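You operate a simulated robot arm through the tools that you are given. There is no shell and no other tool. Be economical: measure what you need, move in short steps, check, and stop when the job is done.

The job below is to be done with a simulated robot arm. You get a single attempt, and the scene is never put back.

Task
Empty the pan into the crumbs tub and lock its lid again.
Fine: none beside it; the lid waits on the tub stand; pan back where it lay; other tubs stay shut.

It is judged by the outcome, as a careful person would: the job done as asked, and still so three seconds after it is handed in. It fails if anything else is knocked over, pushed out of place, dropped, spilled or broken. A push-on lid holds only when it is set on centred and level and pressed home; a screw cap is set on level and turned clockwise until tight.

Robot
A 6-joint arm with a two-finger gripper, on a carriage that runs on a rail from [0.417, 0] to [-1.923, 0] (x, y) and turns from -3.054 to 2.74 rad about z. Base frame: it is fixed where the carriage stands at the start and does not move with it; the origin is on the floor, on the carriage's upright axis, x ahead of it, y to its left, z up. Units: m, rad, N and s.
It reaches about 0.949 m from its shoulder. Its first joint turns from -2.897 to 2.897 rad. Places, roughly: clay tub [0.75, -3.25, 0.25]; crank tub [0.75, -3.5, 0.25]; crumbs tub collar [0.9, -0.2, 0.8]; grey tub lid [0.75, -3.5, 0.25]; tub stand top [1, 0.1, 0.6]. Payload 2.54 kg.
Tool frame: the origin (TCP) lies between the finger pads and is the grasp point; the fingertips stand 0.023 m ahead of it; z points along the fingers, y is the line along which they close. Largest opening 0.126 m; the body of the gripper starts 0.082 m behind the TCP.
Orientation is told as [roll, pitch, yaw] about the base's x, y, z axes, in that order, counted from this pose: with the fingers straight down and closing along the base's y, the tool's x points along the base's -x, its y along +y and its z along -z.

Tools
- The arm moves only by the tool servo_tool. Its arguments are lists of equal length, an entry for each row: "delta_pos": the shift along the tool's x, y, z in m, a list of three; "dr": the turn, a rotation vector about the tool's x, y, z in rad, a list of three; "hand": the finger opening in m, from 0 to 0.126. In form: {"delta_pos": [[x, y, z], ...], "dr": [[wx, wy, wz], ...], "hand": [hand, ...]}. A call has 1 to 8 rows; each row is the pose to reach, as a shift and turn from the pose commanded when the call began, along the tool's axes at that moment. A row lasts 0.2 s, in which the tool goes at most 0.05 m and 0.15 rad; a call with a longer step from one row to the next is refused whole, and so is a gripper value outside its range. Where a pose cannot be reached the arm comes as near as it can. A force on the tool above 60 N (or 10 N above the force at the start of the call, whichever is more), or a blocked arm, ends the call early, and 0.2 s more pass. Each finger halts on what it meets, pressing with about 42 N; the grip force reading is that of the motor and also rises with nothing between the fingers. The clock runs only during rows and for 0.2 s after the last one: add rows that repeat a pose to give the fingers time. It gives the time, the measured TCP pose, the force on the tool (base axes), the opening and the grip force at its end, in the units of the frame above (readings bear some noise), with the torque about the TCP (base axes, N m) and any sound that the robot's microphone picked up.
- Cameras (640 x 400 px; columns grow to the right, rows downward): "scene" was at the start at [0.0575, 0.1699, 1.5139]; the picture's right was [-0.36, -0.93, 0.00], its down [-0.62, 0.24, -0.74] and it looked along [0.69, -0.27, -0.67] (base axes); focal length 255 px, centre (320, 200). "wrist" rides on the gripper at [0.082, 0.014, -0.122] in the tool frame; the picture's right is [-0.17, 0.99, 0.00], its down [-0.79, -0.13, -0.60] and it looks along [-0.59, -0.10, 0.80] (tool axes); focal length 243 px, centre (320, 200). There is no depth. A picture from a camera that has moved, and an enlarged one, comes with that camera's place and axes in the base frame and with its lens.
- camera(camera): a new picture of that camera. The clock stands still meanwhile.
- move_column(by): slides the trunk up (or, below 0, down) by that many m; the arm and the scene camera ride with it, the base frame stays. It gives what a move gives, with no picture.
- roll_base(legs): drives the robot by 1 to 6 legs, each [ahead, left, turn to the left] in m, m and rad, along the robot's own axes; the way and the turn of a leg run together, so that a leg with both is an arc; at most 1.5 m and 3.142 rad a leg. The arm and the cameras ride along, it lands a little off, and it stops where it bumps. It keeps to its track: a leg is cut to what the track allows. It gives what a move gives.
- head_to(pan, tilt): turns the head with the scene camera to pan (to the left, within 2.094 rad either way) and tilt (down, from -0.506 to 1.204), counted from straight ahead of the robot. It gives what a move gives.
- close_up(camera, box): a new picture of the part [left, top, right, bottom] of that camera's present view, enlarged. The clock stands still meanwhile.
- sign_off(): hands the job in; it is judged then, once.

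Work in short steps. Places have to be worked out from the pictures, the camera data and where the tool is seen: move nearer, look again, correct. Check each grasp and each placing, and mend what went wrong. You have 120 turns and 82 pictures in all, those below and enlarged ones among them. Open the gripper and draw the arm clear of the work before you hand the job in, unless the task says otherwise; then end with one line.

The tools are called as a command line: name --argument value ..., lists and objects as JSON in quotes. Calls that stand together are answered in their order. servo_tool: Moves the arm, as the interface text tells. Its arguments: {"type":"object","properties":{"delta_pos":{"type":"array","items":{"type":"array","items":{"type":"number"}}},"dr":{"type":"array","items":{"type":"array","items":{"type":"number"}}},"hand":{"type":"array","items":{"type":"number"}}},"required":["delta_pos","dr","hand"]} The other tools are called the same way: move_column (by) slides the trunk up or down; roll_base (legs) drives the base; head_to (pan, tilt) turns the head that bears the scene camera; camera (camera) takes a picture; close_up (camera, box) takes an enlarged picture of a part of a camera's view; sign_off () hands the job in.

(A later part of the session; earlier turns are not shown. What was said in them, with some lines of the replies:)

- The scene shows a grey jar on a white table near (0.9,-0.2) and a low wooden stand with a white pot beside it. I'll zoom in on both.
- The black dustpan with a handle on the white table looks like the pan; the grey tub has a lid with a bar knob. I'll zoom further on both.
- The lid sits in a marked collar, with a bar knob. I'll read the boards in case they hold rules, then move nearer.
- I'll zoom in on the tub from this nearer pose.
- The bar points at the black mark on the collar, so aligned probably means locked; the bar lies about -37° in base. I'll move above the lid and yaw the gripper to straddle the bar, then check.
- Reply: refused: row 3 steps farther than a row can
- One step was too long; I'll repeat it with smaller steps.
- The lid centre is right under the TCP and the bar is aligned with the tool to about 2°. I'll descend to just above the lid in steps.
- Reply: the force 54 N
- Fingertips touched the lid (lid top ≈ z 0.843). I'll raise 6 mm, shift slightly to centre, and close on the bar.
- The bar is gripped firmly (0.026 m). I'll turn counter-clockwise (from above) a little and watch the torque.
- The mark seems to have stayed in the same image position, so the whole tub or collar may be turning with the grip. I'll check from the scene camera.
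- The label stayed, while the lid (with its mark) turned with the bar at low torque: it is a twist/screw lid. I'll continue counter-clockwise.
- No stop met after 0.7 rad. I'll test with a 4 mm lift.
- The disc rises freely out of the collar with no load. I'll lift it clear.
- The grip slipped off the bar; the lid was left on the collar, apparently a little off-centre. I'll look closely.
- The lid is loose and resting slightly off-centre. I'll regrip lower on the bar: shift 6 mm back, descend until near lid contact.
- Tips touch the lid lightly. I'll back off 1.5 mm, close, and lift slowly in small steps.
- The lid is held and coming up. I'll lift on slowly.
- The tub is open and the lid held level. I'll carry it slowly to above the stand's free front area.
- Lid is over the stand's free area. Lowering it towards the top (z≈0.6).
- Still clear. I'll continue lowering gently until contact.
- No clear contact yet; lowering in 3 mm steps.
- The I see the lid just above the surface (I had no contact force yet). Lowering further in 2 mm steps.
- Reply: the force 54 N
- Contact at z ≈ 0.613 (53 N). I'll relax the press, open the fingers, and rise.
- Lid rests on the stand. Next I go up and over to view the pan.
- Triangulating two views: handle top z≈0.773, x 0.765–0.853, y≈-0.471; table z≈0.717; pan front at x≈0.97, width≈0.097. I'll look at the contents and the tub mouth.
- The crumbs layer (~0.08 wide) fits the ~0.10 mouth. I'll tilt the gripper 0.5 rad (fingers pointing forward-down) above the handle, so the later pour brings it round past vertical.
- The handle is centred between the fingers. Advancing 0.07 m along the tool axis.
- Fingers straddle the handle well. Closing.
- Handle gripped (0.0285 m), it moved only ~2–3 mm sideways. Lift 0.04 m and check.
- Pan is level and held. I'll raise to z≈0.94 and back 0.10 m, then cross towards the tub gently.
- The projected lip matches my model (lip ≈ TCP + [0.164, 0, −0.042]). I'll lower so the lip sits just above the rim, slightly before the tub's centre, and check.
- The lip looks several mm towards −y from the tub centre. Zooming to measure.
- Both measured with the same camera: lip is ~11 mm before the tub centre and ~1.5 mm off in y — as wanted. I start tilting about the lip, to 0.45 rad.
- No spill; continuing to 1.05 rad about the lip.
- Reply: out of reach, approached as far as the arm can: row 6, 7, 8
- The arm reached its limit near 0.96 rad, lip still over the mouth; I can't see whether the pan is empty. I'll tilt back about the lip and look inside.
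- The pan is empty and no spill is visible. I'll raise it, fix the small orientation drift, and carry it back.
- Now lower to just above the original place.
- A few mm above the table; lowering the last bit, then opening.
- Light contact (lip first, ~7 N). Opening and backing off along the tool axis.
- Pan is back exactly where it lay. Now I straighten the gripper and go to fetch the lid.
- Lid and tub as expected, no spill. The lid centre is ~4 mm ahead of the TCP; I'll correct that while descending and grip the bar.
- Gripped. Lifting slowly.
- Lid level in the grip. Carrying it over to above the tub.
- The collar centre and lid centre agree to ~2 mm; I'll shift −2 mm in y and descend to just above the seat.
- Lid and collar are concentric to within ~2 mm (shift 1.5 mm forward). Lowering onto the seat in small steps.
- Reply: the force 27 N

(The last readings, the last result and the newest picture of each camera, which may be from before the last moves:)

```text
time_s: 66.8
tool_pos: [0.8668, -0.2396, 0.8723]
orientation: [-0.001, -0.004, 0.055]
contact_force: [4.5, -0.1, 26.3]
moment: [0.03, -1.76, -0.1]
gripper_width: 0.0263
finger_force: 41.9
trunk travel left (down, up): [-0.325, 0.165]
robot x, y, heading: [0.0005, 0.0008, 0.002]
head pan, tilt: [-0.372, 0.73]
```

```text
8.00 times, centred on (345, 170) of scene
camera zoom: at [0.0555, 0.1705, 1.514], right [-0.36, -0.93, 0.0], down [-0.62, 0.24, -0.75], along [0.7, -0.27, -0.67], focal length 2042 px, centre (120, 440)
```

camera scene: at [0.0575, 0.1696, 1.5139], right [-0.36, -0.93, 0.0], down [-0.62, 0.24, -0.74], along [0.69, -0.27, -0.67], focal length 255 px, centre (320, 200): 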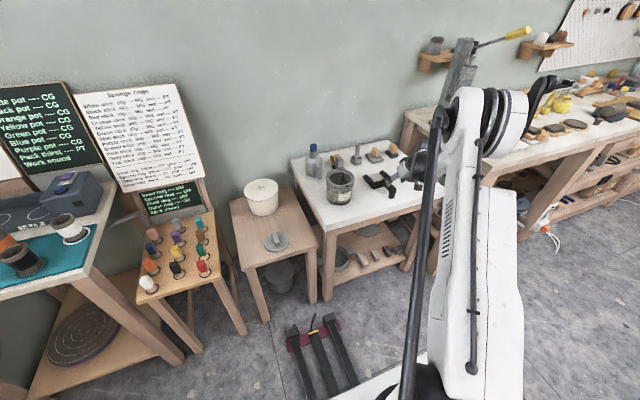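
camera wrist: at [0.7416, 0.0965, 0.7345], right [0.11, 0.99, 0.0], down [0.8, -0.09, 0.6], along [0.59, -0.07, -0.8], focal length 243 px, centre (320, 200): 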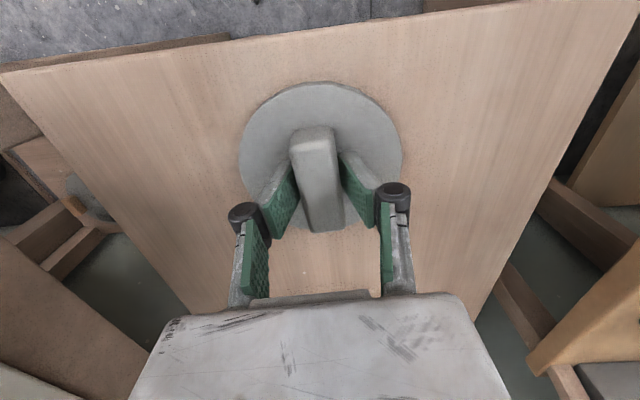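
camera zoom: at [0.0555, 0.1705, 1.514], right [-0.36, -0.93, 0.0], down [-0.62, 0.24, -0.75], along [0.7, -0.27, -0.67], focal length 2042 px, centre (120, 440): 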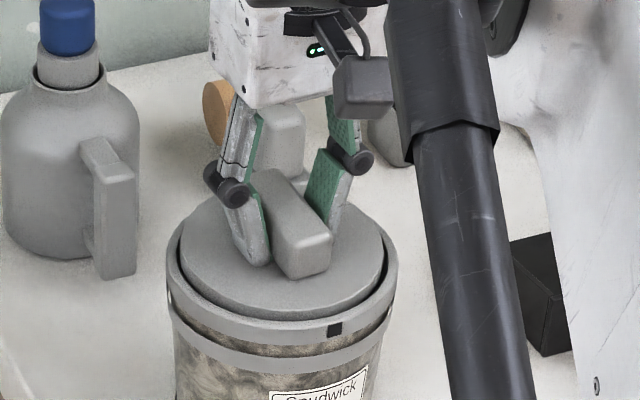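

The moment shows the far (+x) edge catching the rim: the lid is ~2–3 mm too far forward. Raise 3 mm, shift back 3 mm, lower again.

servo_tool --delta_pos '[[0, 0, -0.004], [0.003, 0, -0.004], [0.003, 0, -0.001], [0.003, 0, 0.001], [0.003, 0, 0.003], [0.003, 0, 0.003]]' --dr '[[0, 0, 0], [0, 0, 0], [0, 0, 0], [0, 0, 0], [0, 0, 0], [0, 0, 0]]' --hand '[0.01, 0.01, 0.01, 0.01, 0.01, 0.01]'

```text
time_s: 68.2
tool_pos: [0.8617, -0.2425, 0.8682]
orientation: [-0.001, -0.001, 0.055]
contact_force: [5.9, 0.5, 29.8]
moment: [-0.04, 1.08, 0.03]
gripper_width: 0.0268
finger_force: 42.4
trunk travel left (down, up): [-0.325, 0.165]
robot x, y, heading: [-0.0005, -0.0043, -0.001]
head pan, tilt: [-0.372, 0.73]
```

close_up --camera "scene" --box '[325, 155, 365, 195]'

close_up --camera "wrist" --box '[220, 40, 420, 250]'

```text
10.00 times, centred on (345, 175) of scene
camera zoom: at [0.0555, 0.1706, 1.514], right [-0.36, -0.93, 0.0], down [-0.62, 0.24, -0.75], along [0.7, -0.27, -0.67], focal length 2552 px, centre (70, 450)
```

zoom: 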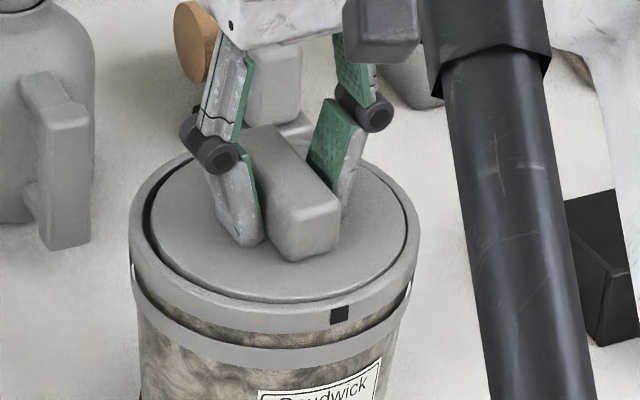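

```text
1.90 times, centred on (320, 145) of wrist
camera zoom: at [0.7774, -0.232, 0.9894], right [0.11, 0.99, 0.0], down [0.8, -0.09, 0.6], along [0.59, -0.07, -0.8], focal length 462 px, centre (320, 305)
```

zoom: 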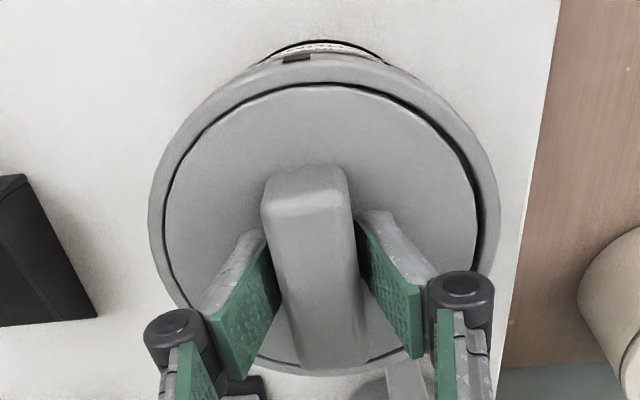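

The lid now sits in the recess like at the start, gap slightly larger on the +y side. I'll ease, nudge +1 mm y/x, and press lightly.

servo_tool --delta_pos '[[0, 0, -0.002], [-0.001, 0.001, -0.002], [-0.001, 0.001, 0.0], [-0.001, 0.001, 0.001], [-0.001, 0.001, 0.001]]' --dr '[[0, 0, 0], [0, 0, 0], [0, 0, 0], [0, 0, 0], [0, 0, 0]]' --hand '[0.01, 0.01, 0.01, 0.01, 0.01]'

```text
time_s: 69.4
tool_pos: [0.8628, -0.2399, 0.8684]
orientation: [0.0, -0.005, 0.054]
contact_force: [9.5, -5.1, 23.3]
moment: [-0.13, 0.12, 0.01]
gripper_width: 0.0262
finger_force: 42.4
trunk travel left (down, up): [-0.325, 0.165]
robot x, y, heading: [-0.0002, 0.0027, 0.0]
head pan, tilt: [-0.372, 0.73]
```

Moments now near zero: evenly seated at z≈0.868 under light press. Turning clockwise in stages.

servo_tool --delta_pos '[[0, 0, 0], [0, 0, 0], [0, 0, 0], [0, 0, 0]]' --dr '[[0, 0, 0.1], [0, 0, 0.2], [0, 0, 0.3], [0, 0, 0.35]]' --hand '[0.01, 0.01, 0.01, 0.01]'

close_up --camera "scene" --box '[325, 155, 365, 195]'

```text
time_s: 70.4
tool_pos: [0.8634, -0.2397, 0.8673]
orientation: [0.001, -0.003, -0.297]
contact_force: [14.7, -5.5, 31.8]
moment: [-0.15, -0.29, 0.01]
gripper_width: 0.0262
finger_force: 41.6
trunk travel left (down, up): [-0.325, 0.165]
robot x, y, heading: [-0.0017, 0.0002, -0.0]
head pan, tilt: [-0.372, 0.73]
```

```text
10.00 times, centred on (345, 175) of scene
camera zoom: at [0.056, 0.1702, 1.514], right [-0.36, -0.93, 0.0], down [-0.62, 0.24, -0.75], along [0.7, -0.27, -0.67], focal length 2552 px, centre (70, 450)
```

zoom: 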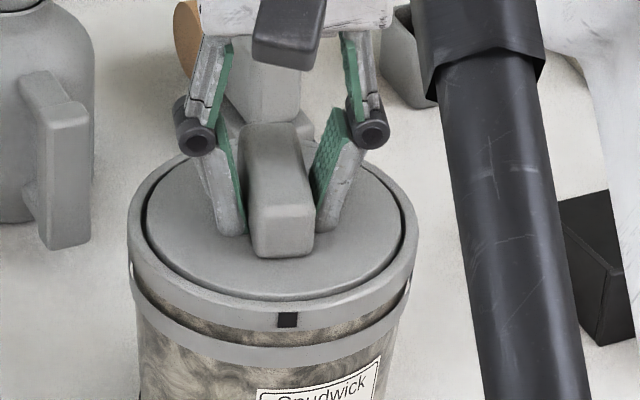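

The ring turns along with the lid again. Continuing to the original angle (−0.646).

servo_tool --delta_pos '[[0, 0, 0], [0, 0, 0], [0, 0, 0], [0, 0, 0]]' --dr '[[0, 0, 0.1], [0, 0, 0.2], [0, 0, 0.3], [0, 0, 0.35]]' --hand '[0.01, 0.01, 0.01, 0.01]'

```text
time_s: 71.4
tool_pos: [0.8638, -0.2384, 0.8678]
orientation: [0.001, -0.002, -0.646]
contact_force: [17.1, -1.4, 35.3]
moment: [-0.09, -0.47, 0.15]
gripper_width: 0.0262
finger_force: 42.0
trunk travel left (down, up): [-0.325, 0.165]
robot x, y, heading: [-0.0024, 0.0007, -0.002]
head pan, tilt: [-0.372, 0.73]
```

Moment about z starts rising (0.15). I'll turn on in small steps to find the stop.

servo_tool --delta_pos '[[-0.001, 0.0, 0], [-0.001, 0, 0], [-0.001, 0, 0]]' --dr '[[0, 0, 0.04], [0, 0, 0.08], [0, 0, 0.1]]' --hand '[0.01, 0.01, 0.01]'

close_up --camera "scene" --box '[325, 155, 365, 195]'

```text
time_s: 72.2
tool_pos: [0.8625, -0.2405, 0.8678]
orientation: [0.002, -0.002, -0.746]
contact_force: [4.4, 8.2, 25.6]
moment: [0.21, -0.01, 1.21]
gripper_width: 0.0263
finger_force: 42.0
trunk travel left (down, up): [-0.325, 0.165]
robot x, y, heading: [0.0021, -0.0018, 0.0]
head pan, tilt: [-0.372, 0.73]
```

```text
10.00 times, centred on (345, 175) of scene
camera zoom: at [0.0556, 0.1711, 1.5138], right [-0.36, -0.93, 0.0], down [-0.62, 0.24, -0.75], along [0.7, -0.27, -0.67], focal length 2552 px, centre (70, 450)
```

zoom: 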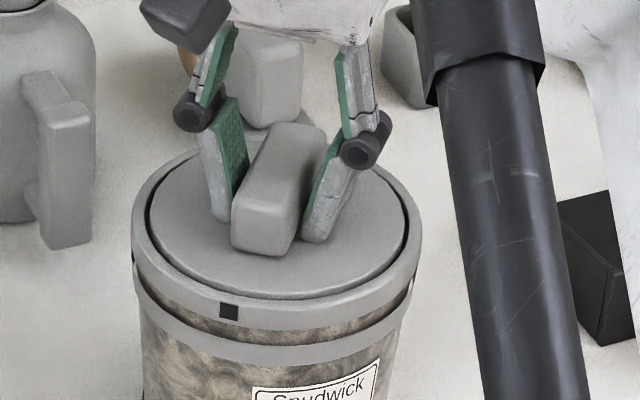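

Torque rose to 1.2 N·m: it is at its stop, with the mark at (slightly past) the original place. Unload, open, and rise.

servo_tool --delta_pos '[[0, 0, -0.001], [0, 0, -0.002], [0, 0, -0.002], [0, 0, -0.002], [0, 0, -0.03], [0, 0, -0.07], [0, 0, -0.11]]' --dr '[[0, 0, 0], [0, 0, 0], [0, 0, 0], [0, 0, 0], [0, 0, 0], [0, 0, 0], [0, 0, 0]]' --hand '[0.015, 0.03, 0.06, 0.066, 0.066, 0.066, 0.066]'

close_up --camera "scene" --box '[315, 150, 375, 210]'

close_up --camera "wrist" --box '[230, 20, 410, 200]'

```text
time_s: 73.8
tool_pos: [0.8654, -0.2443, 0.9754]
orientation: [0.004, 0.001, -0.749]
contact_force: [0.4, 0.3, -0.2]
moment: [-0.03, 0.02, 0.04]
gripper_width: 0.0661
finger_force: 0.1
trunk travel left (down, up): [-0.325, 0.165]
robot x, y, heading: [-0.0002, 0.0014, 0.0]
head pan, tilt: [-0.372, 0.73]
```

```text
6.67 times, centred on (345, 180) of scene
camera zoom: at [0.0575, 0.17, 1.5139], right [-0.36, -0.93, 0.0], down [-0.62, 0.24, -0.74], along [0.69, -0.27, -0.67], focal length 1702 px, centre (153, 333)
```

zoom: 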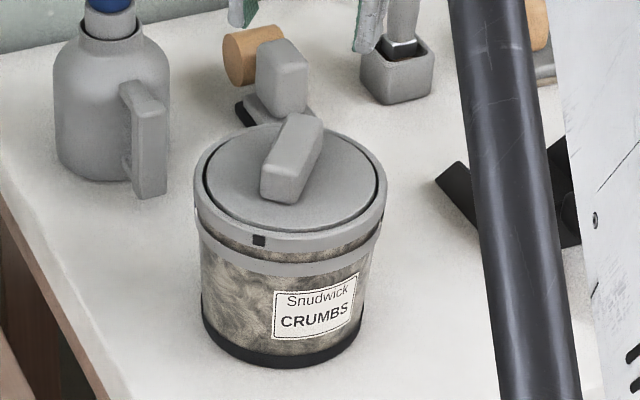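

```text
2.22 times, centred on (320, 110) of wrist
camera zoom: at [0.814, -0.1785, 1.0973], right [0.79, 0.61, 0.0], down [0.49, -0.63, 0.6], along [0.37, -0.47, -0.8], focal length 539 px, centre (320, 400)
```

zoom: 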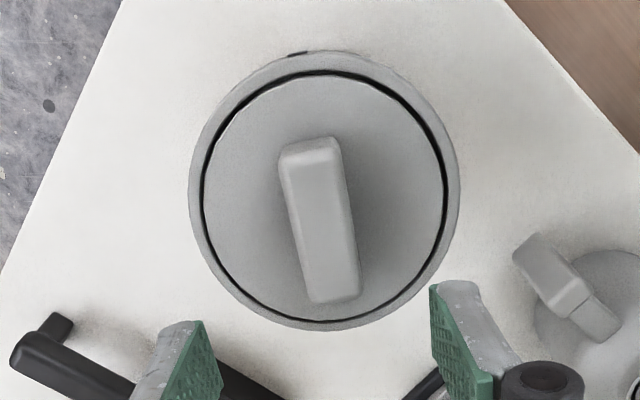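

Lid is flush, centred, the mark back at its original place relative to the label, and the stop was felt. Drawing the arm clear and taking a final look.

servo_tool --delta_pos '[[0, 0, -0.04], [0, 0, -0.08], [0.03, 0, -0.11], [0.06, 0.0, -0.13], [0.1, 0.0, -0.15], [0.14, 0, -0.16], [0.18, 0, -0.17]]' --dr '[[0, 0, 0], [0, 0, 0], [0, 0, -0.1], [0, 0, -0.2], [0, 0, -0.3], [0, 0, -0.4], [0, 0, -0.5]]' --hand '[0.08, 0.1, 0.12, 0.126, 0.126, 0.126, 0.126]'

camera --camera "scene"

close_up --camera "wrist" --box '[120, 40, 520, 290]'

```text
time_s: 75.4
tool_pos: [0.7323, -0.1202, 1.1469]
orientation: [0.001, 0.0, -0.245]
contact_force: [0.3, -0.1, -0.6]
moment: [-0.02, -0.02, -0.01]
gripper_width: 0.1261
finger_force: 0.0
trunk travel left (down, up): [-0.325, 0.165]
robot x, y, heading: [-0.0031, -0.0031, -0.001]
head pan, tilt: [-0.372, 0.73]
```

```text
8 pictures are left
camera scene: at [0.0575, 0.1698, 1.5139], right [-0.36, -0.93, 0.0], down [-0.62, 0.24, -0.74], along [0.69, -0.27, -0.67], focal length 255 px, centre (320, 200)
```

scene: 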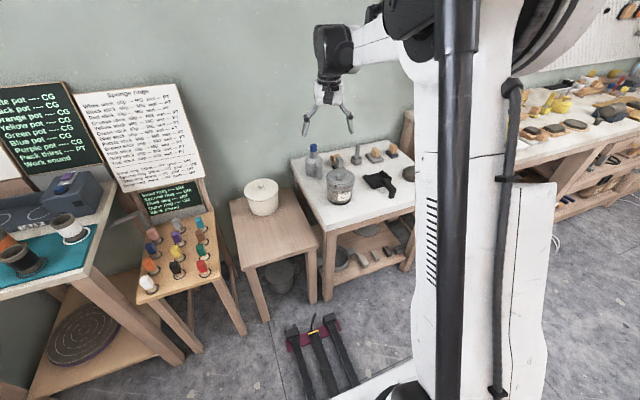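

```text
1.60 times, centred on (320, 165) of wrist
camera zoom: at [0.6552, -0.0862, 1.268], right [0.4, 0.92, 0.0], down [0.73, -0.32, 0.6], along [0.55, -0.24, -0.8], focal length 388 px, centre (320, 256)
```

zoom: 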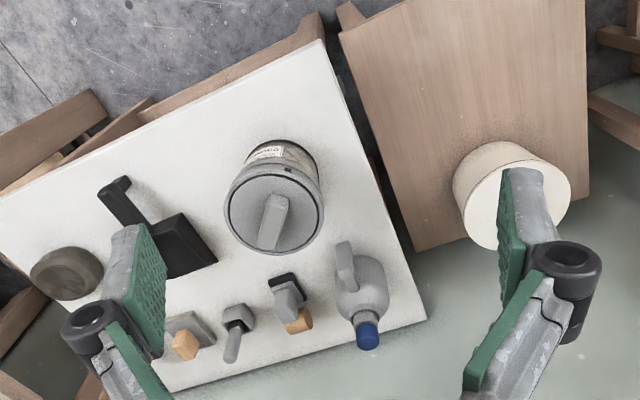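

Everything is in place: the tub is shut, the pan is empty and back where it lay, no crumbs lie beside the tub, and the arm is clear with the gripper open. Handing in.

sign_off

```text
The job is handed in.
```

The pan is emptied into the crumbs tub with no spill visible, and it is back where it lay. The lid waited on the tub stand and is now back on, turned clockwise until it stopped. I did not tug-test the lock, and I left the other tubs alone.
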